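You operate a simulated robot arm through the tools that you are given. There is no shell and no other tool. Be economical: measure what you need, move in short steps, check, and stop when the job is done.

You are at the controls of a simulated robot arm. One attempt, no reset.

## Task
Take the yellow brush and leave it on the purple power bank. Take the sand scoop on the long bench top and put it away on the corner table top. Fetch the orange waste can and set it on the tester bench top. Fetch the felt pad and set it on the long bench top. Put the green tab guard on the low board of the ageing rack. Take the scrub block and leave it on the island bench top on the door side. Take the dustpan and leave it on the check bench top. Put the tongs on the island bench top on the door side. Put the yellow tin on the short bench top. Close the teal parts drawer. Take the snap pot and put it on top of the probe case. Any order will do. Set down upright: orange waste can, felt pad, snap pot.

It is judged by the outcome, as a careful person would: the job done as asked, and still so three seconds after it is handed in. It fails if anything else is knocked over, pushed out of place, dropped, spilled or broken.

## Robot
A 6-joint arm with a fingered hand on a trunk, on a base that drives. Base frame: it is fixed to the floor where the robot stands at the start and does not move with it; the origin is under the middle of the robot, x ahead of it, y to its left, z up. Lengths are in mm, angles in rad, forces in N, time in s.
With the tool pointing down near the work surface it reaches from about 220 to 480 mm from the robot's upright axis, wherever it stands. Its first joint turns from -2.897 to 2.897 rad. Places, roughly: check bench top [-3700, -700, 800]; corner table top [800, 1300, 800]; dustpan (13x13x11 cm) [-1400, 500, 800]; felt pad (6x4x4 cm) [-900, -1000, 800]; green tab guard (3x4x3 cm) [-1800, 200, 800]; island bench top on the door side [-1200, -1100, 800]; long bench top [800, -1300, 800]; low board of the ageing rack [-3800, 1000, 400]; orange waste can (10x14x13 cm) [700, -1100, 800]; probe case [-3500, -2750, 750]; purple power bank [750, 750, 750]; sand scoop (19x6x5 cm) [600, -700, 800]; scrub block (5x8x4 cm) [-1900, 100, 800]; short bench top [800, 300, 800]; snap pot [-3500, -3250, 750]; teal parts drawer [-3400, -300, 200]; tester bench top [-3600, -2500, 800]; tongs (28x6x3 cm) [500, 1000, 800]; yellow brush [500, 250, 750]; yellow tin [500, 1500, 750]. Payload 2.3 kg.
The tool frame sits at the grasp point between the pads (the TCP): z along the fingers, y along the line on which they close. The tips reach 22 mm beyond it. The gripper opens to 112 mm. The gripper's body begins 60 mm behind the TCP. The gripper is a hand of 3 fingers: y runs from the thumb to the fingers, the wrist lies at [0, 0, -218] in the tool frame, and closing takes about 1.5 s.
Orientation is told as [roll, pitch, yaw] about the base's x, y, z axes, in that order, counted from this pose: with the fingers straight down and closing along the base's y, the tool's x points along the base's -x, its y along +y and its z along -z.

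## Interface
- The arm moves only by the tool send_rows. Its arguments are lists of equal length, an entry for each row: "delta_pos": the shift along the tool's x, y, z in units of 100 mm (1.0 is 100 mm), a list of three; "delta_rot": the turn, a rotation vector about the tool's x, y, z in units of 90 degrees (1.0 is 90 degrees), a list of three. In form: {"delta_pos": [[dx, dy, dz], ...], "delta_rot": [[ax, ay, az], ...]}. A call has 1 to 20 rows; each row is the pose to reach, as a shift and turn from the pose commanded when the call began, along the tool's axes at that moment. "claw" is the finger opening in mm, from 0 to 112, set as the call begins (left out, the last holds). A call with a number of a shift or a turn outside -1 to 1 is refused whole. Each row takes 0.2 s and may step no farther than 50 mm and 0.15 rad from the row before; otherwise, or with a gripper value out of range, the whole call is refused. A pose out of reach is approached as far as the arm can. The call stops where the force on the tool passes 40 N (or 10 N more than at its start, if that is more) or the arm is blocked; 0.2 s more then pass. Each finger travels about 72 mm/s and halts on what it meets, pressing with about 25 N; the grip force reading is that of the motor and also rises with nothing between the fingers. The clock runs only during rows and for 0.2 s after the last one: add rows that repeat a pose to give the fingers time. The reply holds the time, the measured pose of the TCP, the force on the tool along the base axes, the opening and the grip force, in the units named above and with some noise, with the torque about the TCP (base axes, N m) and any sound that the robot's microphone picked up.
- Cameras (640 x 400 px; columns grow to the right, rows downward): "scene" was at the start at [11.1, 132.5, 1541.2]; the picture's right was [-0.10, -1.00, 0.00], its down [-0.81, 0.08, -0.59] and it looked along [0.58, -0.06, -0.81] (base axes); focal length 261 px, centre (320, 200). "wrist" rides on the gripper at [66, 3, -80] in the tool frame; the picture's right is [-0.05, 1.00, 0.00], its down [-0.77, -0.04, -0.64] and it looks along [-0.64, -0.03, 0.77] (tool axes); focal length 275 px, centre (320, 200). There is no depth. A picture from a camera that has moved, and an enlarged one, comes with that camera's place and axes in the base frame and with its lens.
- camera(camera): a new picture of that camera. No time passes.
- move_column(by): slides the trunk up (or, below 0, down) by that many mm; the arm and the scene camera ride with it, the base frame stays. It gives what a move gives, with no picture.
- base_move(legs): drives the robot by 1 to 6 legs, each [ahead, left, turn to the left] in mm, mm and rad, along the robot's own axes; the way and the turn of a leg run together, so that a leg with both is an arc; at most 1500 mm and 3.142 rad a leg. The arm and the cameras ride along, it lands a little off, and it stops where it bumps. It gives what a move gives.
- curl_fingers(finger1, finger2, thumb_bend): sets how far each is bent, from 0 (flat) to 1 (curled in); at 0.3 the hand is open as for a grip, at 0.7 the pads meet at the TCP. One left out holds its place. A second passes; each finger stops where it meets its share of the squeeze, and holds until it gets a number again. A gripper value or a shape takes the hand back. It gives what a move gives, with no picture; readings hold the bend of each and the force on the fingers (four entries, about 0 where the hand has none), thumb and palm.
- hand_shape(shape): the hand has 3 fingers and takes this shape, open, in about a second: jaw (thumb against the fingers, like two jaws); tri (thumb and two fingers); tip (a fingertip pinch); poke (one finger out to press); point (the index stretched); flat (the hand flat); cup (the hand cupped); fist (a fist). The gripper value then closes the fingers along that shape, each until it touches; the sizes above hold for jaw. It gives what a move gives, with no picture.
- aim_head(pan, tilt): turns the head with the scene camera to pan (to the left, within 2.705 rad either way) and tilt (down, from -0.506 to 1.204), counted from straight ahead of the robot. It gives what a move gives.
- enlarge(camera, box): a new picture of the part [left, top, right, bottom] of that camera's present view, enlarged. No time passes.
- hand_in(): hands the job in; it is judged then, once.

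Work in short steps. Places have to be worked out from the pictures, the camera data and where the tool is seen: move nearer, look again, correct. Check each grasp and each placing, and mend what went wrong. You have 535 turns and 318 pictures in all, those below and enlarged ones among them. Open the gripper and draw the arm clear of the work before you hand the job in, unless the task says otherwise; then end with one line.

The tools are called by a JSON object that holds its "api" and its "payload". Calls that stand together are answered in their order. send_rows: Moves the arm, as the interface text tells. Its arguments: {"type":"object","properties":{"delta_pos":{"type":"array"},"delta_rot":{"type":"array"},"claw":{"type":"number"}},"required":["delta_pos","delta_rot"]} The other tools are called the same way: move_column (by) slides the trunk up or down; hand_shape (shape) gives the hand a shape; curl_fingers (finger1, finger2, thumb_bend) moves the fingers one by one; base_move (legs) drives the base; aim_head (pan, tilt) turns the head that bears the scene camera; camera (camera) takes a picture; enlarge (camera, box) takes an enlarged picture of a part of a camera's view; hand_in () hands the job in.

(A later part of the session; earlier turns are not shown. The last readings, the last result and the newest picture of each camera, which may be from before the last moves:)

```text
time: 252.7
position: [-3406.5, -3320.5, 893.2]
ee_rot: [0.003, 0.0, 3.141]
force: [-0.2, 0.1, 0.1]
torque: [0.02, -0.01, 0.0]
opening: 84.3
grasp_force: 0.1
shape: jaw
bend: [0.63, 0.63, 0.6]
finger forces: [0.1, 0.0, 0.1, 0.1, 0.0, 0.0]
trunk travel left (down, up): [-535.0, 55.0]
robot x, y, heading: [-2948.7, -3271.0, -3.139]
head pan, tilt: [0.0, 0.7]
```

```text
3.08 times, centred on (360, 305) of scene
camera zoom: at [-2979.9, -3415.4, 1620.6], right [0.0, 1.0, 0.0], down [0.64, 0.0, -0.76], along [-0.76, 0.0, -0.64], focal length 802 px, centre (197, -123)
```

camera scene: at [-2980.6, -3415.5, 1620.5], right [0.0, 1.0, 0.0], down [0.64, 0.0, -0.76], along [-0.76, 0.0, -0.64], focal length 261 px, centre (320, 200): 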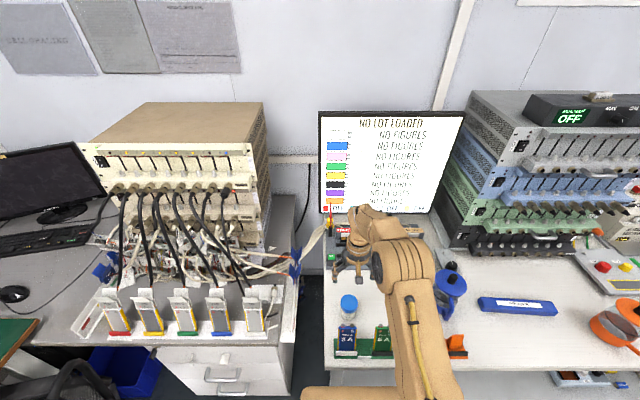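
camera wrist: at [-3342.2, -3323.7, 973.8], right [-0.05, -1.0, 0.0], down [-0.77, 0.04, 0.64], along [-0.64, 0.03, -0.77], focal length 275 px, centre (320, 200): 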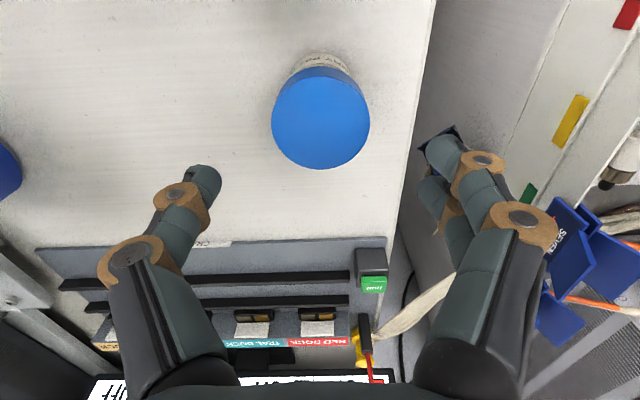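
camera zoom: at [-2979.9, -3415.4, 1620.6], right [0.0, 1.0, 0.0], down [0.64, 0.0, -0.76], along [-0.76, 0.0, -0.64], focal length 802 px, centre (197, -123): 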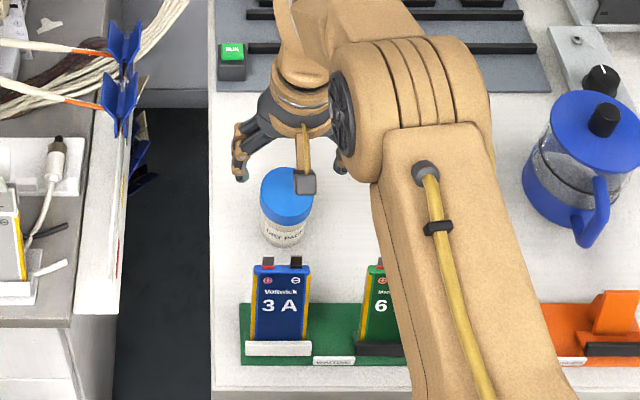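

It's well centred. I'll lower to z ≈ 792 and close on the body.

{"api": "send_rows", "payload": {"delta_pos": [[0, 0, 0.3], [0, 0, 0.6], [0, 0, 0.85], [0, 0, 1.0]], "delta_rot": [[0, 0, 0], [0, 0, 0], [0, 0, 0], [0, 0, 0]]}}

{"api": "camera", "payload": {"camera": "wrist"}}

```text
time: 253.7
position: [-3406.2, -3323.2, 793.6]
ee_rot: [0.003, -0.001, 3.14]
force: [0.1, -0.4, -0.3]
torque: [0.0, 0.01, 0.01]
opening: 84.1
grasp_force: 0.1
shape: jaw
bend: [0.63, 0.63, 0.6]
finger forces: [0.1, 0.0, 0.0, 0.0, 0.0, 0.1]
trunk travel left (down, up): [-535.0, 55.0]
robot x, y, heading: [-2953.0, -3274.2, -3.138]
head pan, tilt: [0.0, 0.7]
```

```text
208 pictures are left
camera wrist: at [-3342.0, -3325.6, 874.0], right [-0.05, -1.0, 0.0], down [-0.77, 0.04, 0.64], along [-0.64, 0.03, -0.77], focal length 275 px, centre (320, 200)
```

wrist: 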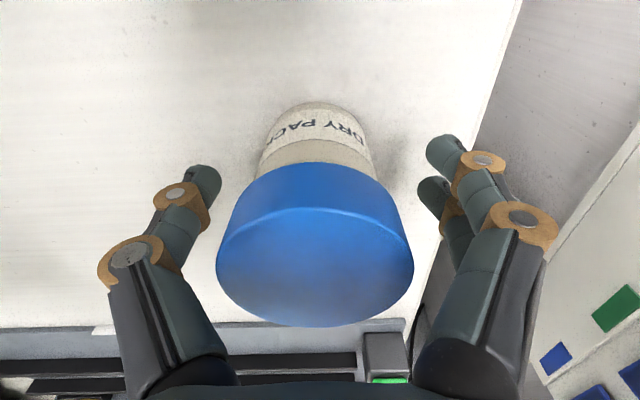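

The pot is between the fingers. I'll close and lift.

{"api": "send_rows", "payload": {"delta_pos": [[0, 0, 0], [0, 0, 0], [0, 0, 0], [0, 0, 0], [0, 0, 0]], "delta_rot": [[0, 0, 0], [0, 0, 0], [0, 0, 0], [0, 0, 0], [0, 0, 0]], "claw": 25}}

{"api": "send_rows", "payload": {"delta_pos": [[0, 0, -0.2], [0, 0, -0.6], [0, 0, -1.0]], "delta_rot": [[0, 0, 0], [0, 0, 0], [0, 0, 0]]}}

{"api": "send_rows", "payload": {"delta_pos": [[0, 0, -0.3], [0, 0, -0.6], [0, 0, -0.8]], "delta_rot": [[0, 0, 0], [0, 0, 0], [0, 0, 0]]}}

{"api": "camera", "payload": {"camera": "wrist"}}

```text
time: 254.9
position: [-3408.2, -3322.4, 794.0]
ee_rot: [0.003, 0.002, 3.142]
force: [0.1, -1.3, -1.0]
torque: [0.01, -0.02, -0.02]
opening: 35.5
grasp_force: 24.8
shape: jaw
bend: [0.74, 0.73, 0.7]
finger forces: [10.9, 12.0, 0.0, 0.0, 22.0, 0.0]
trunk travel left (down, up): [-535.0, 55.0]
robot x, y, heading: [-2953.1, -3271.6, -3.138]
head pan, tilt: [0.0, 0.7]
```

```text
time: 255.7
position: [-3405.9, -3321.7, 895.1]
ee_rot: [0.0, -0.003, 3.142]
force: [0.7, 0.5, -0.6]
torque: [0.01, -0.04, -0.02]
opening: 35.6
grasp_force: 24.9
shape: jaw
bend: [0.74, 0.73, 0.7]
finger forces: [10.9, 12.1, 0.1, 0.0, 22.0, 0.0]
trunk travel left (down, up): [-535.0, 55.0]
robot x, y, heading: [-2953.7, -3273.2, -3.138]
head pan, tilt: [0.0, 0.7]
```

```text
time: 256.5
position: [-3404.9, -3319.8, 973.9]
ee_rot: [0.001, -0.003, 3.142]
force: [-0.8, -0.6, -1.2]
torque: [0.02, 0.0, 0.04]
opening: 35.3
grasp_force: 25.5
shape: jaw
bend: [0.74, 0.73, 0.7]
finger forces: [11.0, 12.2, 0.0, 0.1, 22.0, 0.1]
trunk travel left (down, up): [-535.0, 55.0]
robot x, y, heading: [-2949.6, -3279.5, -3.141]
head pan, tilt: [0.0, 0.7]
```

```text
207 pictures are left
camera wrist: at [-3340.8, -3322.4, 1053.5], right [-0.05, -1.0, 0.0], down [-0.77, 0.04, 0.64], along [-0.64, 0.03, -0.77], focal length 275 px, centre (320, 200)
```

wrist: 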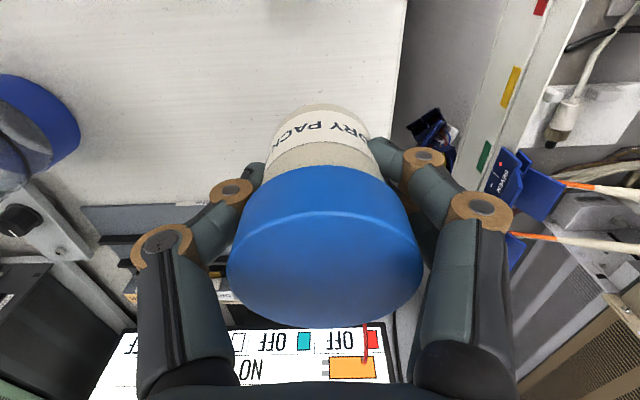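

The pot is held. I'll back off, drive right to the probe case and take a good look at its top.

{"api": "base_move", "payload": {"legs": [[-220, 0, 0], [0, -540, 0]]}}

{"api": "aim_head", "payload": {"pan": 0.0, "tilt": 0.85}}

{"api": "camera", "payload": {"camera": "scene"}}

```text
time: 260.9
position: [-3183.3, -2778.2, 972.8]
ee_rot: [0.003, 0.001, 3.141]
force: [-0.1, -1.0, -0.8]
torque: [-0.01, -0.01, 0.01]
opening: 35.1
grasp_force: 25.3
shape: jaw
bend: [0.74, 0.73, 0.7]
finger forces: [11.1, 12.1, 0.1, 0.0, 22.0, 0.1]
trunk travel left (down, up): [-535.0, 55.0]
robot x, y, heading: [-2730.6, -2732.6, -3.139]
head pan, tilt: [0.0, 0.7]
```

```text
time: 261.6
position: [-3183.7, -2778.3, 972.5]
ee_rot: [0.001, 0.0, 3.142]
force: [0.3, -0.5, -1.3]
torque: [0.02, 0.03, 0.01]
opening: 35.2
grasp_force: 25.1
shape: jaw
bend: [0.74, 0.73, 0.7]
finger forces: [11.1, 12.2, 0.0, 0.0, 22.0, 0.0]
trunk travel left (down, up): [-535.0, 55.0]
robot x, y, heading: [-2732.7, -2733.6, -3.138]
head pan, tilt: [0.0, 0.85]
```

```text
206 pictures are left
camera scene: at [-2750.8, -2874.8, 1608.3], right [0.0, 1.0, 0.0], down [0.75, 0.0, -0.66], along [-0.66, 0.0, -0.75], focal length 261 px, centre (320, 200)
```

scene: 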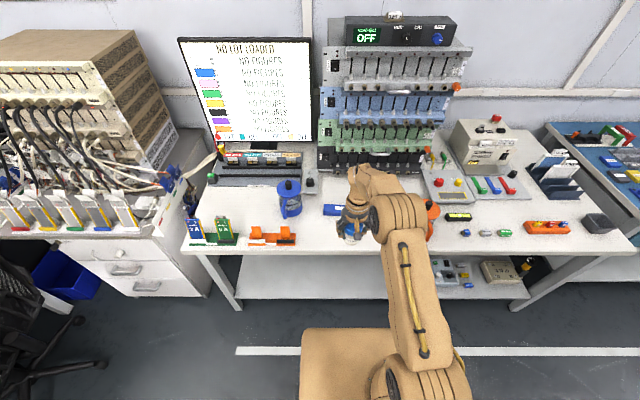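

The arm hides the case from here. I'll move so the hand hovers just left of it and look with the wrist camera.

{"api": "base_move", "payload": {"legs": [[0, 100, 0], [232, 0, 0]]}}

{"api": "camera", "payload": {"camera": "wrist"}}

{"api": "enlarge", "payload": {"camera": "scene", "box": [260, 170, 480, 310]}}

```text
time: 264.1
position: [-3422.2, -2882.9, 972.6]
ee_rot: [0.001, 0.0, -3.14]
force: [0.4, 1.4, 0.1]
torque: [-0.03, 0.01, 0.0]
opening: 35.4
grasp_force: 25.3
shape: jaw
bend: [0.74, 0.73, 0.7]
finger forces: [11.1, 12.2, 0.0, 0.0, 21.9, 0.0]
trunk travel left (down, up): [-535.0, 55.0]
robot x, y, heading: [-2969.5, -2833.0, -3.136]
head pan, tilt: [0.0, 0.85]
```

```text
205 pictures are left
camera wrist: at [-3356.6, -2886.4, 1052.8], right [-0.04, -1.0, 0.0], down [-0.77, 0.04, 0.64], along [-0.64, 0.03, -0.77], focal length 275 px, centre (320, 200)
```

wrist: 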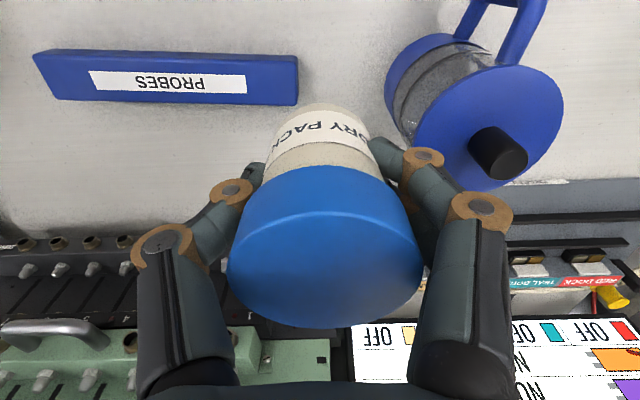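

```text
2.86 times, centred on (370, 240) of scene
camera zoom: at [-2988.8, -2978.3, 1608.3], right [-0.01, 1.0, 0.0], down [0.75, 0.0, -0.66], along [-0.66, 0.0, -0.75], focal length 744 px, centre (177, 86)
```

zoom: 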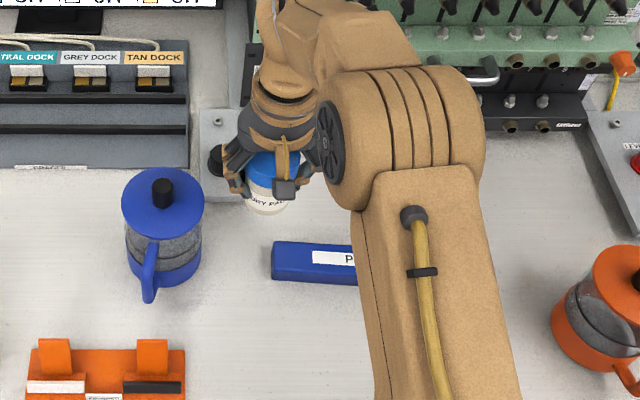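

{"api": "enlarge", "payload": {"camera": "wrist", "box": [20, 30, 320, 130]}}

```text
2.13 times, centred on (170, 80) of wrist
camera zoom: at [-3356.6, -2886.4, 1052.8], right [-0.04, -1.0, 0.0], down [-0.77, 0.04, 0.64], along [-0.64, 0.03, -0.77], focal length 587 px, centre (640, 456)
```

zoom: 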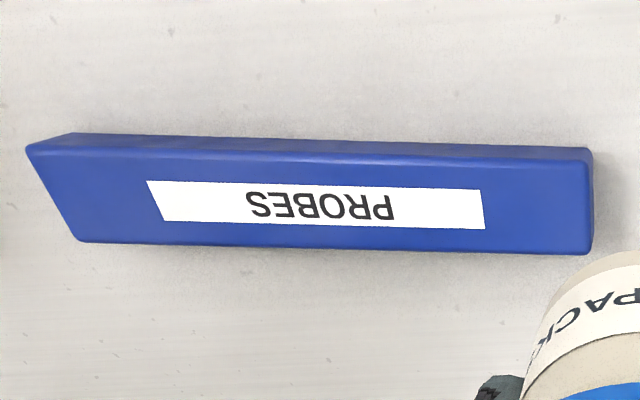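

The case's top centre comes out at [-3429, -2746], z ≈ 785 and about 38 mm wide. I'll move the pot over it.

{"api": "send_rows", "payload": {"delta_pos": [[0, -0.4, 0], [0, -0.8, 0], [-0.04, -1.0, 0.3]], "delta_rot": [[0, 0, 0], [0, 0, 0], [0, 0, 0]]}}

{"api": "send_rows", "payload": {"delta_pos": [[-0.02, -0.2, 0.3], [-0.04, -0.36, 0.6], [-0.04, -0.36, 0.9]], "delta_rot": [[0, 0, 0], [0, 0, 0], [0, 0, 0]]}}

{"api": "camera", "payload": {"camera": "wrist"}}

{"api": "enlarge", "payload": {"camera": "scene", "box": [320, 180, 440, 270]}}

```text
time: 264.9
position: [-3426.7, -2784.2, 942.1]
ee_rot: [0.002, 0.0, -3.139]
force: [-0.6, 0.9, -0.6]
torque: [-0.03, 0.0, 0.0]
opening: 35.0
grasp_force: 24.7
shape: jaw
bend: [0.74, 0.73, 0.7]
finger forces: [11.1, 12.3, 0.0, 0.1, 22.0, 0.1]
trunk travel left (down, up): [-535.0, 55.0]
robot x, y, heading: [-2967.8, -2834.1, -3.137]
head pan, tilt: [0.0, 0.85]
```

```text
time: 265.8
position: [-3427.5, -2746.8, 853.6]
ee_rot: [0.001, 0.002, -3.14]
force: [0.3, 0.3, -0.4]
torque: [0.01, 0.0, -0.01]
opening: 35.3
grasp_force: 25.1
shape: jaw
bend: [0.74, 0.73, 0.7]
finger forces: [11.1, 12.4, 0.0, 0.0, 22.0, 0.0]
trunk travel left (down, up): [-535.0, 55.0]
robot x, y, heading: [-2967.5, -2834.3, -3.135]
head pan, tilt: [0.0, 0.85]
```

```text
202 pictures are left
camera wrist: at [-3362.5, -2749.7, 932.6], right [-0.04, -1.0, 0.0], down [-0.77, 0.04, 0.64], along [-0.64, 0.03, -0.77], focal length 275 px, centre (320, 200)
```

wrist: 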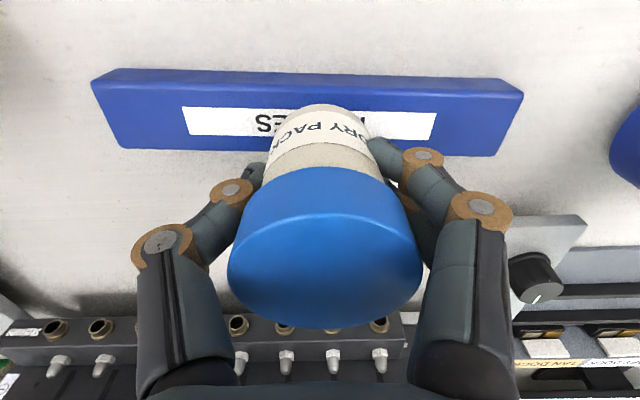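

```text
4.44 times, centred on (380, 225) of scene
camera zoom: at [-2988.4, -2978.1, 1608.3], right [-0.01, 1.0, 0.0], down [0.75, 0.0, -0.66], along [-0.66, 0.0, -0.75], focal length 1158 px, centre (53, 89)
```

zoom: 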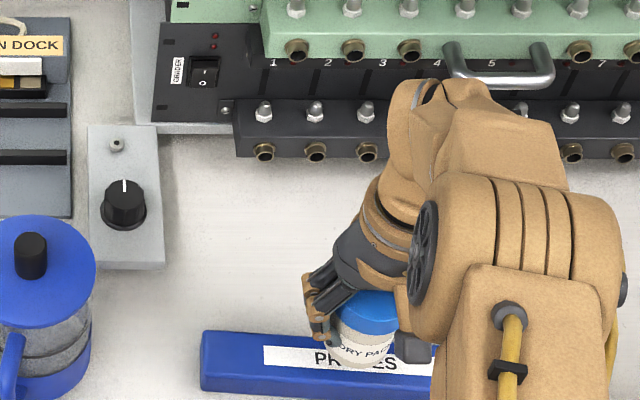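

The pot is over the case's middle, within about 2 mm. I'll lower it onto the case.

{"api": "send_rows", "payload": {"delta_pos": [[-0.02, 0, 0.08], [-0.02, 0, 0.14], [-0.02, 0, 0.18]], "delta_rot": [[0, 0, 0], [0, 0, 0], [0, 0, 0]]}}

{"api": "send_rows", "payload": {"delta_pos": [[0, 0, 0.02], [0, 0, 0.04]], "delta_rot": [[0, 0, 0], [0, 0, 0]]}}

```text
time: 266.6
position: [-3430.5, -2747.6, 834.8]
ee_rot: [0.003, 0.001, -3.139]
force: [0.8, 0.1, -0.4]
torque: [0.02, -0.02, 0.01]
opening: 35.1
grasp_force: 24.9
shape: jaw
bend: [0.74, 0.73, 0.7]
finger forces: [11.1, 12.3, 0.0, 0.0, 22.0, 0.1]
trunk travel left (down, up): [-535.0, 55.0]
robot x, y, heading: [-2969.7, -2833.4, -3.137]
head pan, tilt: [0.0, 0.85]
```

```text
time: 267.1
position: [-3432.4, -2747.3, 829.5]
ee_rot: [0.001, -0.001, -3.138]
force: [0.0, 0.0, 0.1]
torque: [-0.02, 0.03, 0.03]
opening: 35.3
grasp_force: 24.8
shape: jaw
bend: [0.74, 0.73, 0.7]
finger forces: [11.2, 12.3, 0.0, 0.1, 21.9, 0.1]
trunk travel left (down, up): [-535.0, 55.0]
robot x, y, heading: [-2972.8, -2835.9, -3.132]
head pan, tilt: [0.0, 0.85]
```

{"api": "send_rows", "payload": {"delta_pos": [[0, 0, 0.015], [0, 0, 0.03]], "delta_rot": [[0, 0, 0], [0, 0, 0]]}}

{"api": "camera", "payload": {"camera": "wrist"}}

```text
time: 267.8
position: [-3430.7, -2747.5, 826.2]
ee_rot: [0.001, 0.001, -3.141]
force: [-0.6, -0.5, -0.5]
torque: [0.01, 0.0, -0.02]
opening: 35.3
grasp_force: 25.0
shape: jaw
bend: [0.74, 0.73, 0.7]
finger forces: [11.2, 12.3, 0.0, 0.0, 22.0, 0.1]
trunk travel left (down, up): [-535.0, 55.0]
robot x, y, heading: [-2970.0, -2837.9, -3.136]
head pan, tilt: [0.0, 0.85]
```

```text
200 pictures are left
camera wrist: at [-3366.1, -2750.3, 907.8], right [-0.04, -1.0, 0.0], down [-0.77, 0.04, 0.64], along [-0.64, 0.03, -0.77], focal length 275 px, centre (320, 200)
```

wrist: 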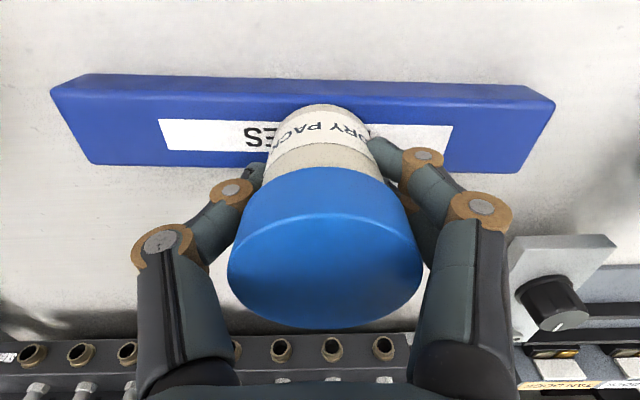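

{"api": "send_rows", "payload": {"delta_pos": [[0, 0, 0.015], [0, 0, 0.03], [0, 0, 0.045]], "delta_rot": [[0, 0, 0], [0, 0, 0], [0, 0, 0]]}}

```text
time: 268.6
position: [-3429.7, -2747.9, 823.4]
ee_rot: [0.001, -0.002, -3.141]
force: [-1.2, 0.7, 6.8]
torque: [-0.03, 0.07, -0.03]
opening: 35.4
grasp_force: 25.0
shape: jaw
bend: [0.74, 0.74, 0.7]
finger forces: [11.6, 13.0, 0.0, 0.1, 23.5, 0.1]
trunk travel left (down, up): [-535.0, 55.0]
robot x, y, heading: [-2968.6, -2837.4, -3.133]
head pan, tilt: [0.0, 0.85]
```

It made contact, so I'll release and rise carefully.

{"api": "send_rows", "payload": {"delta_pos": [[0, 0, -0.005], [0, 0, -0.005], [0, 0, -0.005], [0, 0, -0.005], [0, 0, -0.005]], "delta_rot": [[0, 0, 0], [0, 0, 0], [0, 0, 0], [0, 0, 0], [0, 0, 0]], "claw": 84}}

{"api": "camera", "payload": {"camera": "wrist"}}

{"api": "send_rows", "payload": {"delta_pos": [[0, 0, -0.3], [0, 0, -0.7], [0, 0, -1.0]], "delta_rot": [[0, 0, 0], [0, 0, 0], [0, 0, 0]]}}

{"api": "camera", "payload": {"camera": "wrist"}}

```text
time: 269.8
position: [-3430.7, -2747.1, 822.9]
ee_rot: [0.002, 0.001, -3.139]
force: [-0.3, 0.3, -0.5]
torque: [-0.02, 0.04, -0.01]
opening: 83.6
grasp_force: 0.1
shape: jaw
bend: [0.64, 0.64, 0.6]
finger forces: [0.0, 0.1, 0.0, 0.1, 0.0, 0.0]
trunk travel left (down, up): [-535.0, 55.0]
robot x, y, heading: [-2969.3, -2836.0, -3.138]
head pan, tilt: [0.0, 0.85]
```

```text
199 pictures are left
camera wrist: at [-3365.7, -2750.3, 903.3], right [-0.04, -1.0, 0.0], down [-0.77, 0.04, 0.64], along [-0.64, 0.03, -0.77], focal length 275 px, centre (320, 200)
```

wrist: 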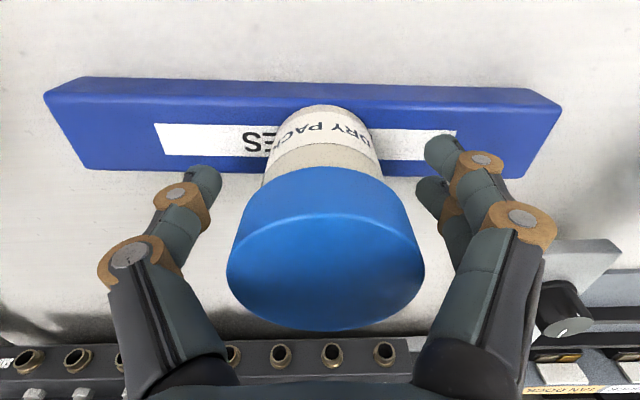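

```text
time: 270.6
position: [-3431.0, -2749.7, 924.1]
ee_rot: [0.001, -0.001, -3.14]
force: [-0.1, -0.5, -0.3]
torque: [0.04, -0.02, -0.02]
opening: 83.9
grasp_force: 0.0
shape: jaw
bend: [0.64, 0.64, 0.6]
finger forces: [0.0, 0.1, 0.0, 0.1, 0.1, 0.0]
trunk travel left (down, up): [-535.0, 55.0]
robot x, y, heading: [-2968.5, -2835.3, -3.137]
head pan, tilt: [0.0, 0.85]
```

```text
198 pictures are left
camera wrist: at [-3366.2, -2752.0, 1004.5], right [-0.04, -1.0, 0.0], down [-0.77, 0.04, 0.64], along [-0.64, 0.03, -0.77], focal length 275 px, centre (320, 200)
```

wrist: 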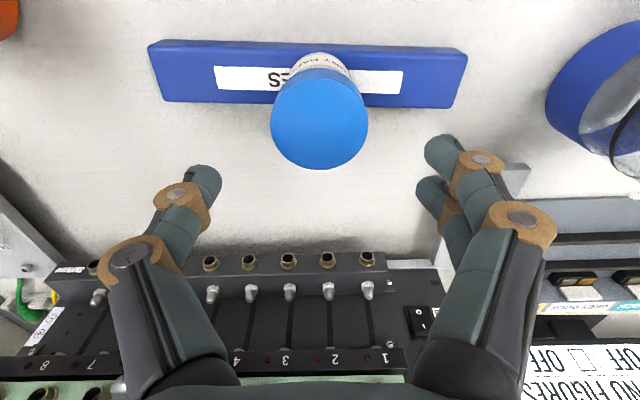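

The snap pot stands on the probe case. Next is the teal drawer, so I'll back off and drive up the far aisle, then look.

{"api": "base_move", "payload": {"legs": [[-350, 0, 0], [0, -1200, 0], [0, -900, 0]]}}

{"api": "aim_head", "payload": {"pan": -0.2, "tilt": 0.6}}

{"api": "camera", "payload": {"camera": "scene"}}

```text
time: 282.8
position: [-3066.2, -662.5, 923.7]
ee_rot: [0.002, 0.0, 3.134]
force: [0.7, -0.8, -0.1]
torque: [0.01, 0.01, 0.01]
opening: 83.9
grasp_force: 0.0
shape: jaw
bend: [0.64, 0.64, 0.6]
finger forces: [0.1, 0.0, 0.0, 0.0, 0.1, 0.0]
trunk travel left (down, up): [-535.0, 55.0]
robot x, y, heading: [-2601.3, -752.8, 3.135]
head pan, tilt: [0.0, 0.85]
```

```text
time: 283.6
position: [-3066.5, -661.9, 923.6]
ee_rot: [0.001, -0.001, 3.135]
force: [-0.4, -0.2, -0.8]
torque: [0.0, 0.0, 0.0]
opening: 83.7
grasp_force: 0.0
shape: jaw
bend: [0.64, 0.64, 0.6]
finger forces: [0.0, 0.1, 0.0, 0.0, 0.0, 0.0]
trunk travel left (down, up): [-535.0, 55.0]
robot x, y, heading: [-2607.8, -750.6, 3.139]
head pan, tilt: [-0.201, 0.6]
```

```text
197 pictures are left
camera scene: at [-2633.3, -877.8, 1629.1], right [0.2, 0.98, 0.0], down [0.55, -0.11, -0.82], along [-0.81, 0.17, -0.57], focal length 261 px, centre (320, 200)
```

scene: 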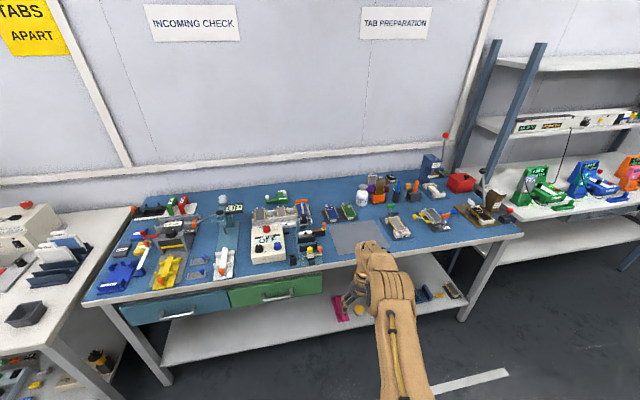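

The teal drawer should be low, around y ≈ -300. I'll move further along and look lower.

{"api": "base_move", "payload": {"legs": [[0, -750, 0]]}}

{"api": "aim_head", "payload": {"pan": 0.4, "tilt": 0.75}}

{"api": "camera", "payload": {"camera": "scene"}}

{"api": "enlarge", "payload": {"camera": "scene", "box": [300, 200, 640, 400]}}

```text
time: 287.6
position: [-3057.3, 85.8, 922.6]
ee_rot: [0.001, 0.0, 3.121]
force: [1.1, -0.1, -0.7]
torque: [0.02, 0.01, 0.01]
opening: 83.8
grasp_force: 0.1
shape: jaw
bend: [0.64, 0.64, 0.6]
finger forces: [0.0, 0.0, 0.0, 0.1, 0.1, 0.0]
trunk travel left (down, up): [-535.0, 55.0]
robot x, y, heading: [-2597.3, -10.5, 3.132]
head pan, tilt: [-0.201, 0.6]
```

```text
time: 288.6
position: [-3057.3, 86.1, 923.3]
ee_rot: [0.002, 0.0, 3.12]
force: [0.8, 0.2, 0.5]
torque: [0.02, 0.0, 0.04]
opening: 83.8
grasp_force: 0.0
shape: jaw
bend: [0.64, 0.64, 0.6]
finger forces: [0.0, 0.0, 0.0, 0.0, 0.1, 0.0]
trunk travel left (down, up): [-535.0, 55.0]
robot x, y, heading: [-2597.7, -9.7, 3.124]
head pan, tilt: [0.4, 0.75]
```

```text
196 pictures are left
camera scene: at [-2618.1, -185.7, 1616.3], right [-0.37, 0.93, 0.0], down [0.63, 0.25, -0.73], along [-0.68, -0.27, -0.68], focal length 261 px, centre (320, 200)
```

scene: 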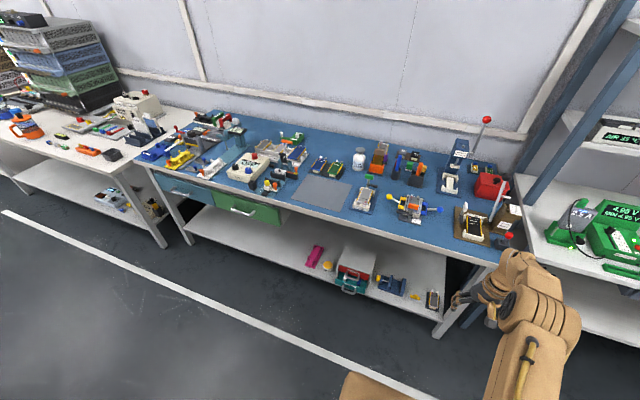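

```text
1.88 times, centred on (470, 300) of scene
camera zoom: at [-2618.1, -185.7, 1616.3], right [-0.37, 0.93, 0.0], down [0.63, 0.25, -0.73], along [-0.68, -0.27, -0.68], focal length 490 px, centre (38, 12)
```

zoom: 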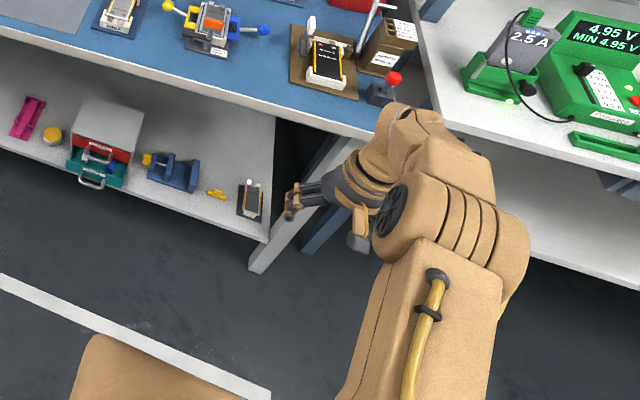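

The teal drawer is in a small two-drawer box on the lower shelf and stands about 75 mm open, its front near [-3380, -304, 195]. I'll line up with it, keep back from the bench, lower the trunk and look again.

{"api": "base_move", "payload": {"legs": [[0, 330, 0.012]]}}

{"api": "move_column", "payload": {"by": -450}}

{"api": "aim_head", "payload": {"pan": 0.0, "tilt": 0.7}}

{"api": "camera", "payload": {"camera": "scene"}}

{"api": "camera", "payload": {"camera": "wrist"}}

```text
time: 290.8
position: [-3063.0, -247.6, 924.1]
ee_rot: [0.002, 0.0, 3.13]
force: [-0.3, 0.0, -0.2]
torque: [0.0, 0.02, -0.01]
opening: 83.6
grasp_force: 0.1
shape: jaw
bend: [0.64, 0.64, 0.6]
finger forces: [0.1, 0.0, 0.1, 0.0, 0.0, 0.0]
trunk travel left (down, up): [-535.0, 55.0]
robot x, y, heading: [-2606.2, -341.9, 3.133]
head pan, tilt: [0.4, 0.75]
```

```text
refused: -450 is not a number from -400 to 400
```

```text
time: 291.6
position: [-3062.1, -248.1, 923.6]
ee_rot: [0.003, 0.0, 3.131]
force: [-0.1, 0.5, 0.0]
torque: [0.02, -0.01, 0.02]
opening: 83.9
grasp_force: 0.1
shape: jaw
bend: [0.64, 0.64, 0.6]
finger forces: [0.0, 0.1, 0.1, 0.1, 0.1, 0.0]
trunk travel left (down, up): [-535.0, 55.0]
robot x, y, heading: [-2602.7, -340.5, 3.139]
head pan, tilt: [0.0, 0.7]
```

```text
194 pictures are left
camera scene: at [-2628.4, -482.3, 1620.5], right [0.01, 1.0, 0.0], down [0.64, 0.0, -0.76], along [-0.76, 0.0, -0.64], focal length 261 px, centre (320, 200)
```

scene: 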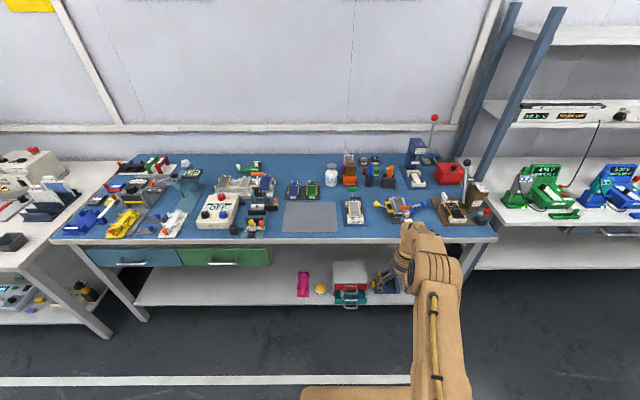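

```text
193 pictures are left
camera wrist: at [-2997.7, -251.4, 1004.1], right [-0.06, -1.0, 0.0], down [-0.77, 0.04, 0.64], along [-0.64, 0.03, -0.77], focal length 275 px, centre (320, 200)
```

wrist: 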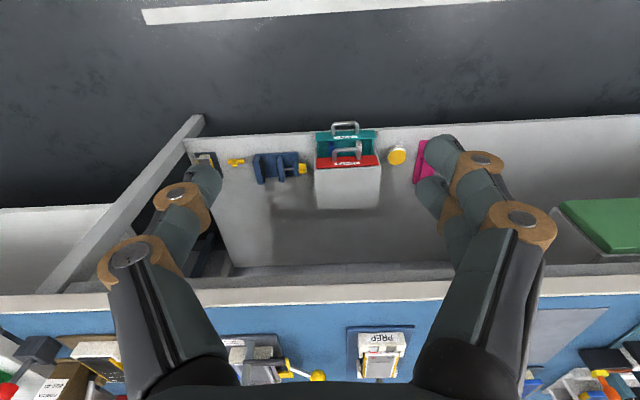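

The trunk moves at most 400 mm at a time, so I'll lower it by 400 and look.

{"api": "move_column", "payload": {"by": -400}}

{"api": "aim_head", "payload": {"pan": 0.0, "tilt": 0.75}}

{"api": "camera", "payload": {"camera": "wrist"}}

{"api": "enlarge", "payload": {"camera": "scene", "box": [260, 160, 440, 290]}}

```text
time: 295.5
position: [-3063.1, -247.8, 523.3]
ee_rot: [0.001, -0.001, 3.131]
force: [-0.3, 0.2, 0.1]
torque: [0.0, 0.01, 0.01]
opening: 83.6
grasp_force: 0.0
shape: jaw
bend: [0.64, 0.64, 0.6]
finger forces: [0.0, 0.1, 0.0, 0.0, 0.0, 0.0]
trunk travel left (down, up): [-135.0, 455.0]
robot x, y, heading: [-2602.4, -339.9, 3.14]
head pan, tilt: [0.0, 0.7]
```

```text
time: 296.1
position: [-3062.3, -247.8, 523.4]
ee_rot: [0.002, 0.0, 3.131]
force: [0.2, -0.7, -0.1]
torque: [-0.02, 0.0, -0.02]
opening: 83.7
grasp_force: 0.0
shape: jaw
bend: [0.64, 0.64, 0.6]
finger forces: [0.0, 0.0, 0.0, 0.0, 0.0, 0.1]
trunk travel left (down, up): [-135.0, 455.0]
robot x, y, heading: [-2599.4, -341.4, 3.132]
head pan, tilt: [0.0, 0.75]
```

```text
192 pictures are left
camera wrist: at [-2997.7, -251.3, 604.1], right [-0.06, -1.0, 0.0], down [-0.77, 0.04, 0.64], along [-0.64, 0.03, -0.77], focal length 275 px, centre (320, 200)
```

wrist: 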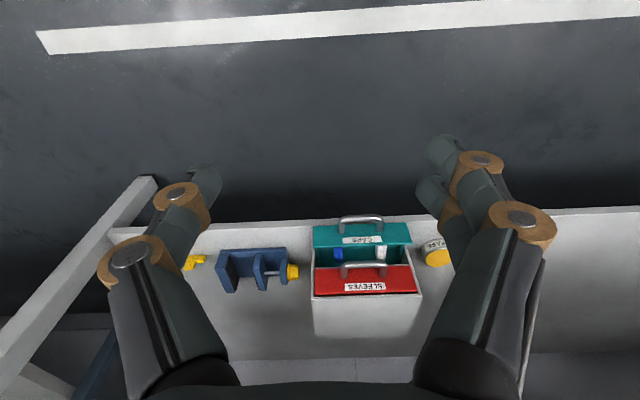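

```text
3.08 times, centred on (350, 225) of scene
camera zoom: at [-2626.3, -482.1, 1216.3], right [0.01, 1.0, 0.0], down [0.68, 0.0, -0.73], along [-0.73, 0.0, -0.68], focal length 802 px, centre (228, 123)
```

zoom: 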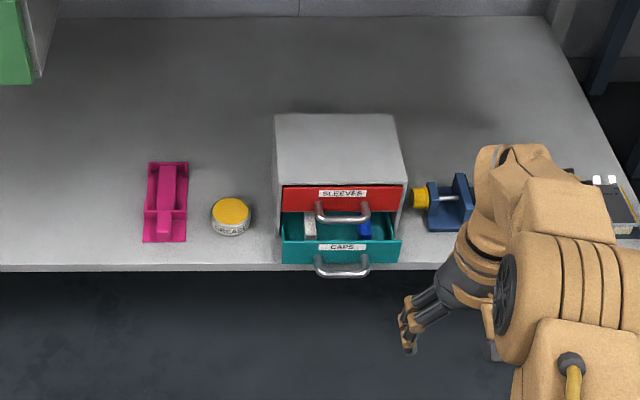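

The drawer labelled "CAPS" (teal) is open and has a handle. I'll lower fully, close the fingers and tilt the hand 45° so it can push from the front without going under the bench top.

{"api": "move_column", "payload": {"by": -135}}

{"api": "send_rows", "payload": {"delta_pos": [[0, 0.1, 0], [0, 0.2, 0], [0, 0.3, 0], [0, 0.4, 0], [0, 0.5, 0], [0, 0.6, 0]], "delta_rot": [[0, -0.085, 0], [0, -0.17, 0], [0, -0.255, 0], [0, -0.34, 0], [0, -0.425, 0], [0, -0.5, 0]], "claw": 0}}

```text
time: 297.7
position: [-3062.9, -247.8, 388.8]
ee_rot: [0.002, 0.0, 3.131]
force: [0.3, -0.3, 0.8]
torque: [0.01, 0.0, 0.0]
opening: 83.7
grasp_force: 0.0
shape: jaw
bend: [0.64, 0.64, 0.6]
finger forces: [0.1, 0.0, 0.0, 0.0, 0.0, 0.0]
trunk travel left (down, up): [0.0, 590.0]
robot x, y, heading: [-2599.4, -342.8, 3.133]
head pan, tilt: [0.0, 0.75]
```

```text
time: 299.1
position: [-3061.0, -308.8, 386.8]
ee_rot: [0.004, -0.782, 3.13]
force: [-0.3, -0.6, 0.2]
torque: [-0.03, -0.01, 0.01]
opening: 0.1
grasp_force: 25.2
shape: jaw
bend: [0.66, 0.66, 0.75]
finger forces: [0.1, 0.0, 0.1, 0.0, 0.0, 0.0]
out of reach, approached as far as the arm can: row 4, 5
trunk travel left (down, up): [0.0, 590.0]
robot x, y, heading: [-2602.9, -340.3, 3.138]
head pan, tilt: [0.0, 0.75]
```

I'll bring the base nearer and lower the hand towards drawer height.

{"api": "base_move", "payload": {"legs": [[190, 0, 0.004]]}}

{"api": "send_rows", "payload": {"delta_pos": [[0.3, 0, 0.3], [0.6, 0, 0.6], [0.85, 0, 0.85]], "delta_rot": [[0, 0, 0], [0, 0, 0], [0, 0, 0]]}}

{"api": "camera", "payload": {"camera": "wrist"}}

{"api": "camera", "payload": {"camera": "scene"}}

```text
time: 300.7
position: [-3255.7, -309.0, 386.6]
ee_rot: [0.0, -0.788, 3.137]
force: [-0.8, 0.8, 0.5]
torque: [0.03, 0.03, -0.03]
opening: 0.0
grasp_force: 24.9
shape: jaw
bend: [0.66, 0.66, 0.75]
finger forces: [0.0, 0.0, 0.0, 0.1, 0.1, 0.1]
trunk travel left (down, up): [0.0, 590.0]
robot x, y, heading: [-2792.6, -337.3, 3.139]
head pan, tilt: [0.0, 0.75]
```

```text
time: 301.5
position: [-3254.0, -309.5, 268.8]
ee_rot: [0.002, -0.785, 3.135]
force: [-0.3, 0.2, -1.4]
torque: [-0.01, 0.02, 0.0]
opening: 0.0
grasp_force: 25.0
shape: jaw
bend: [0.66, 0.66, 0.75]
finger forces: [0.0, 0.0, 0.0, 0.0, 0.0, 0.0]
trunk travel left (down, up): [0.0, 590.0]
robot x, y, heading: [-2793.2, -339.3, 3.145]
head pan, tilt: [0.0, 0.75]
```

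```text
190 pictures are left
camera wrist: at [-3153.1, -312.7, 277.9], right [-0.04, -1.0, 0.03], down [-0.09, 0.04, 0.99], along [-0.99, 0.04, -0.1], focal length 275 px, centre (320, 200)
```

wrist: 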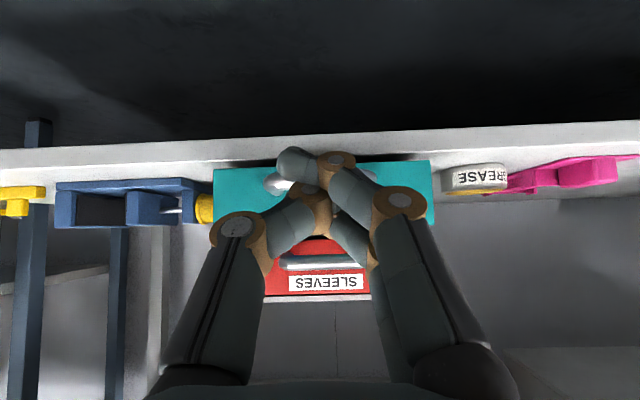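

```text
189 pictures are left
camera scene: at [-2819.0, -481.4, 1081.3], right [0.0, 1.0, 0.0], down [0.68, 0.0, -0.73], along [-0.73, 0.0, -0.68], focal length 261 px, centre (320, 200)
```

scene: 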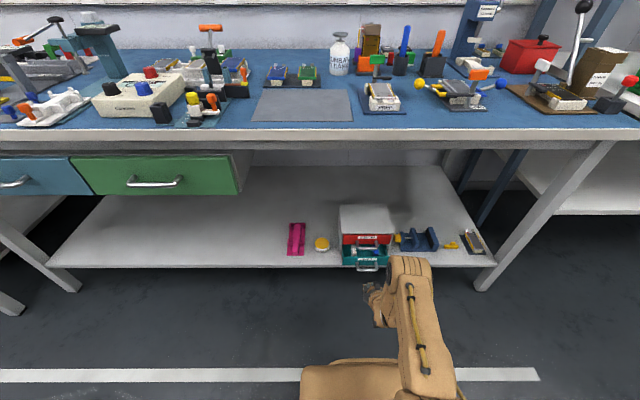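

The shelf is near z ≈ 218 and the teal front spans about z 225–275 at x ≈ -3385, centred at y ≈ -307. My fingertips, at z ≈ 253, face it squarely. I'll bring the base 60 mm closer, then push with the arm.

{"api": "base_move", "payload": {"legs": [[60, 0, 0]]}}

{"api": "camera", "payload": {"camera": "wrist"}}

{"api": "enlarge", "payload": {"camera": "scene", "box": [280, 180, 460, 300]}}

```text
time: 302.5
position: [-3314.6, -309.3, 267.4]
ee_rot: [0.003, -0.784, 3.133]
force: [0.1, 0.0, -0.4]
torque: [0.0, -0.03, 0.02]
opening: 0.0
grasp_force: 25.1
shape: jaw
bend: [0.66, 0.66, 0.75]
finger forces: [0.0, 0.0, 0.0, 0.0, 0.1, 0.0]
trunk travel left (down, up): [0.0, 590.0]
robot x, y, heading: [-2858.0, -336.0, 3.143]
head pan, tilt: [0.0, 0.75]
```

```text
188 pictures are left
camera wrist: at [-3213.6, -312.3, 278.3], right [-0.04, -1.0, 0.03], down [-0.09, 0.04, 0.99], along [-0.99, 0.04, -0.1], focal length 275 px, centre (320, 200)
```

wrist: 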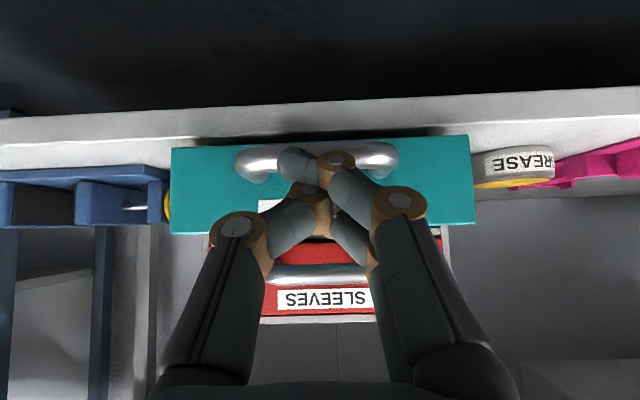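

```text
3.33 times, centred on (370, 240) of scene
camera zoom: at [-2879.6, -481.2, 1081.3], right [0.0, 1.0, 0.0], down [0.68, 0.0, -0.73], along [-0.73, 0.0, -0.68], focal length 869 px, centre (153, 67)
```

zoom: 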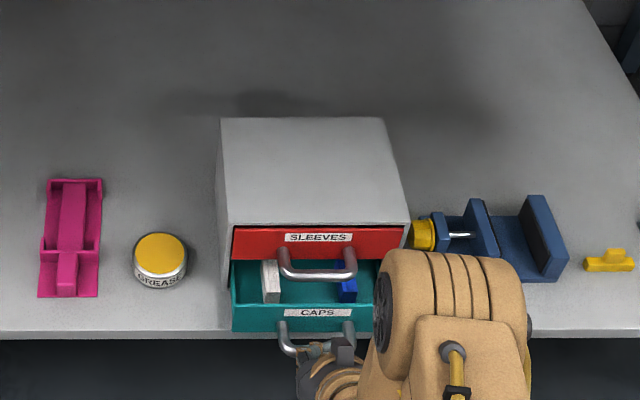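

The teal front is at x ≈ -3375 with its handle near x ≈ -3350, z ≈ 244. I'll push along -x in steps and watch the force.

{"api": "send_rows", "payload": {"delta_pos": [[-0.1, 0, 0.1], [-0.2, 0, 0.2], [-0.3, 0, 0.3], [-0.4, 0, 0.4]], "delta_rot": [[0, 0, 0], [0, 0, 0], [0, 0, 0], [0, 0, 0]]}}

{"api": "enlarge", "payload": {"camera": "scene", "box": [280, 180, 460, 300]}}

```text
time: 303.5
position: [-3372.2, -308.6, 269.1]
ee_rot: [0.003, -0.787, 3.135]
force: [0.5, 0.0, 0.8]
torque: [0.01, 0.03, -0.01]
opening: 0.1
grasp_force: 24.7
shape: jaw
bend: [0.67, 0.66, 0.75]
finger forces: [0.0, 0.1, 0.0, 0.0, 0.0, 0.0]
trunk travel left (down, up): [0.0, 590.0]
robot x, y, heading: [-2853.9, -339.2, 3.138]
head pan, tilt: [0.0, 0.75]
```

```text
3.33 times, centred on (370, 240) of scene
camera zoom: at [-2879.5, -481.2, 1081.3], right [0.0, 1.0, 0.0], down [0.68, 0.0, -0.73], along [-0.73, 0.0, -0.68], focal length 869 px, centre (153, 67)
```

zoom: 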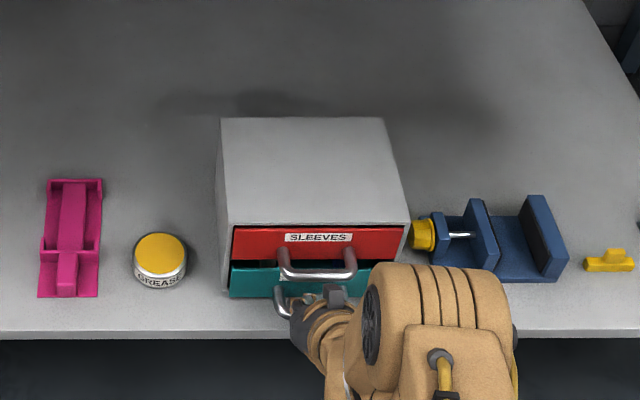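

The drawer is sliding in, so I'll push on.

{"api": "send_rows", "payload": {"delta_pos": [[-0.07, 0, 0.07], [-0.14, 0, 0.14], [-0.19, 0, 0.19], [-0.24, 0, 0.24]], "delta_rot": [[0, 0, 0], [0, 0, 0], [0, 0, 0], [0, 0, 0]]}}

{"api": "enlarge", "payload": {"camera": "scene", "box": [280, 180, 460, 300]}}

```text
time: 304.5
position: [-3400.7, -308.3, 265.0]
ee_rot: [0.003, -0.771, 3.133]
force: [13.2, -0.9, 2.7]
torque: [0.16, 0.48, 0.16]
opening: 0.0
grasp_force: 24.5
shape: jaw
bend: [0.68, 0.7, 0.76]
finger forces: [6.1, 18.2, 0.0, 0.0, 0.0, 0.0]
trunk travel left (down, up): [0.0, 590.0]
robot x, y, heading: [-2854.2, -342.5, 3.136]
head pan, tilt: [0.0, 0.75]
stopped in row 4: the force on the tool passed its limit at 45 N (the readings are from after the stop); the commanded pose is now the measured one
```

```text
3.33 times, centred on (370, 240) of scene
camera zoom: at [-2878.2, -481.4, 1081.4], right [0.0, 1.0, 0.0], down [0.68, 0.0, -0.73], along [-0.73, 0.0, -0.68], focal length 869 px, centre (153, 67)
```

zoom: 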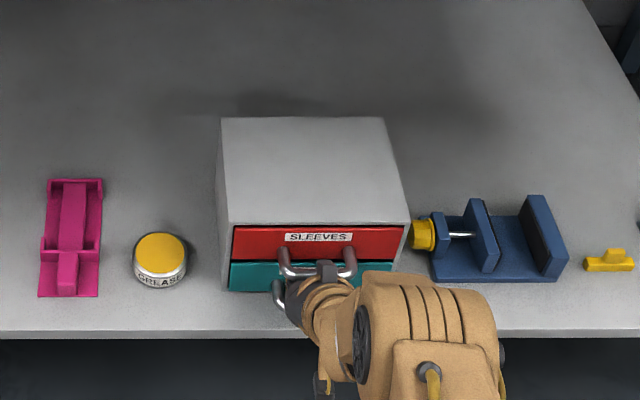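

It stopped at 45 N with the drawer apparently flush and the box unmoved. I'll draw back and check.

{"api": "send_rows", "payload": {"delta_pos": [[0.3, 0, -0.3], [0.6, 0, -0.6], [0.9, 0, -0.9]], "delta_rot": [[0, 0, 0], [0, 0, 0], [0, 0, 0]]}}

{"api": "base_move", "payload": {"legs": [[-100, 0, 0]]}}

{"api": "camera", "payload": {"camera": "wrist"}}

{"api": "enlarge", "payload": {"camera": "scene", "box": [270, 150, 450, 270]}}

```text
time: 305.3
position: [-3277.8, -311.1, 269.4]
ee_rot: [0.004, -0.776, 3.134]
force: [-9.2, -0.1, 6.5]
torque: [0.08, 0.13, 0.1]
opening: 0.1
grasp_force: 25.2
shape: jaw
bend: [0.67, 0.67, 0.76]
finger forces: [12.1, 0.1, 0.0, 0.0, 0.0, 0.0]
trunk travel left (down, up): [0.0, 590.0]
robot x, y, heading: [-2853.0, -338.5, 3.143]
head pan, tilt: [0.0, 0.75]
```

```text
time: 306.1
position: [-3272.4, -311.1, 271.7]
ee_rot: [-0.001, -0.794, -3.142]
force: [-0.4, 0.5, -0.3]
torque: [0.02, 0.02, 0.0]
opening: 0.0
grasp_force: 25.3
shape: jaw
bend: [0.68, 0.67, 0.76]
finger forces: [0.0, 0.0, 0.0, 0.0, 0.0, 0.1]
trunk travel left (down, up): [0.0, 590.0]
robot x, y, heading: [-2843.7, -339.7, 3.136]
head pan, tilt: [0.0, 0.75]
stopped in leg 1: the force on the tool passed its limit at 56 N (the readings are from after the stop); the commanded pose is now the measured one
```

```text
184 pictures are left
camera wrist: at [-3169.9, -313.8, 281.6], right [-0.03, -1.0, 0.03], down [-0.08, 0.03, 1.0], along [-1.0, 0.03, -0.09], focal length 275 px, centre (320, 200)
```

wrist: 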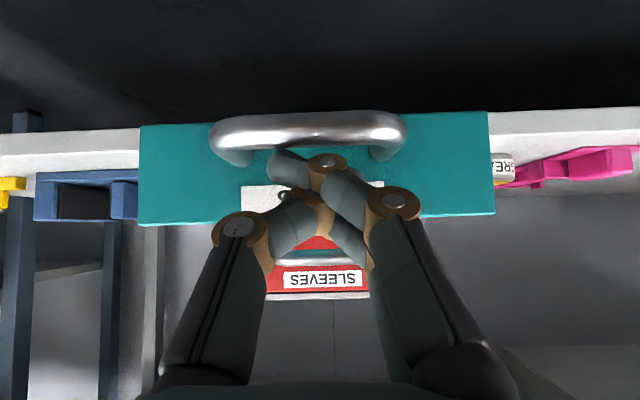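

```text
3.33 times, centred on (360, 210) of scene
camera zoom: at [-2868.8, -481.3, 1081.2], right [0.0, 1.0, 0.0], down [0.68, 0.0, -0.73], along [-0.73, 0.0, -0.68], focal length 869 px, centre (187, 167)
```

zoom: 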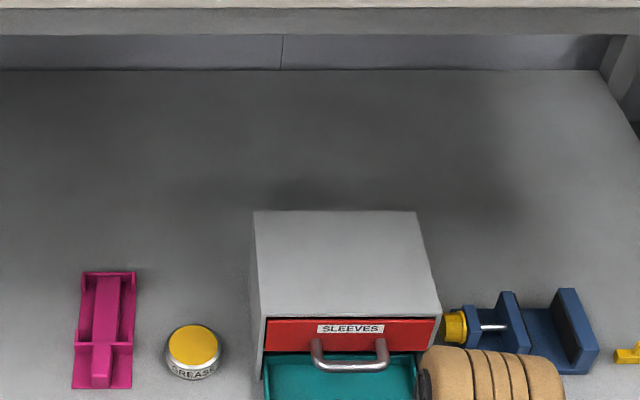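

The fingertip hooked behind the handle and pulled the drawer out again. I'll free it by easing in a few millimetres and lifting straight up.

{"api": "send_rows", "payload": {"delta_pos": [[-0.05, 0, 0.05], [-0.12, 0, -0.02], [-0.26, 0, -0.16], [-0.4, 0, -0.3], [-0.6, 0, -0.5]], "delta_rot": [[0, 0, 0], [0, 0, 0], [0, 0, 0], [0, 0, 0], [0, 0, 0]]}}

{"api": "camera", "payload": {"camera": "wrist"}}

{"api": "enlarge", "payload": {"camera": "scene", "box": [270, 150, 450, 300]}}

```text
time: 307.3
position: [-3278.0, -311.9, 349.9]
ee_rot: [-0.002, -0.795, -3.14]
force: [0.2, 0.0, -0.3]
torque: [-0.01, 0.0, 0.0]
opening: 0.1
grasp_force: 25.5
shape: jaw
bend: [0.68, 0.67, 0.76]
finger forces: [0.0, 0.0, 0.1, 0.0, 0.0, 0.0]
trunk travel left (down, up): [0.0, 590.0]
robot x, y, heading: [-2844.2, -337.9, 3.14]
head pan, tilt: [0.0, 0.75]
```

```text
182 pictures are left
camera wrist: at [-3174.8, -314.8, 359.8], right [-0.03, -1.0, 0.03], down [-0.09, 0.03, 1.0], along [-1.0, 0.03, -0.09], focal length 275 px, centre (320, 200)
```

wrist: 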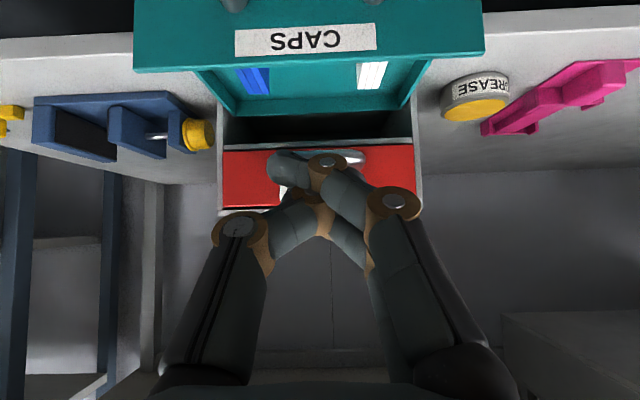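

```text
2.67 times, centred on (360, 225) of scene
camera zoom: at [-2868.8, -481.3, 1081.3], right [0.0, 1.0, 0.0], down [0.68, 0.0, -0.73], along [-0.73, 0.0, -0.68], focal length 695 px, centre (213, 133)
```

zoom: 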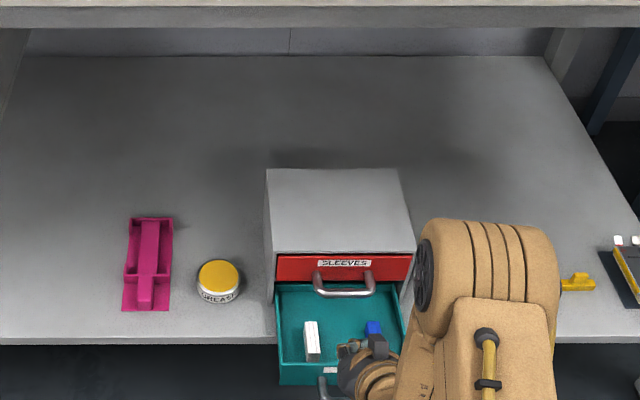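

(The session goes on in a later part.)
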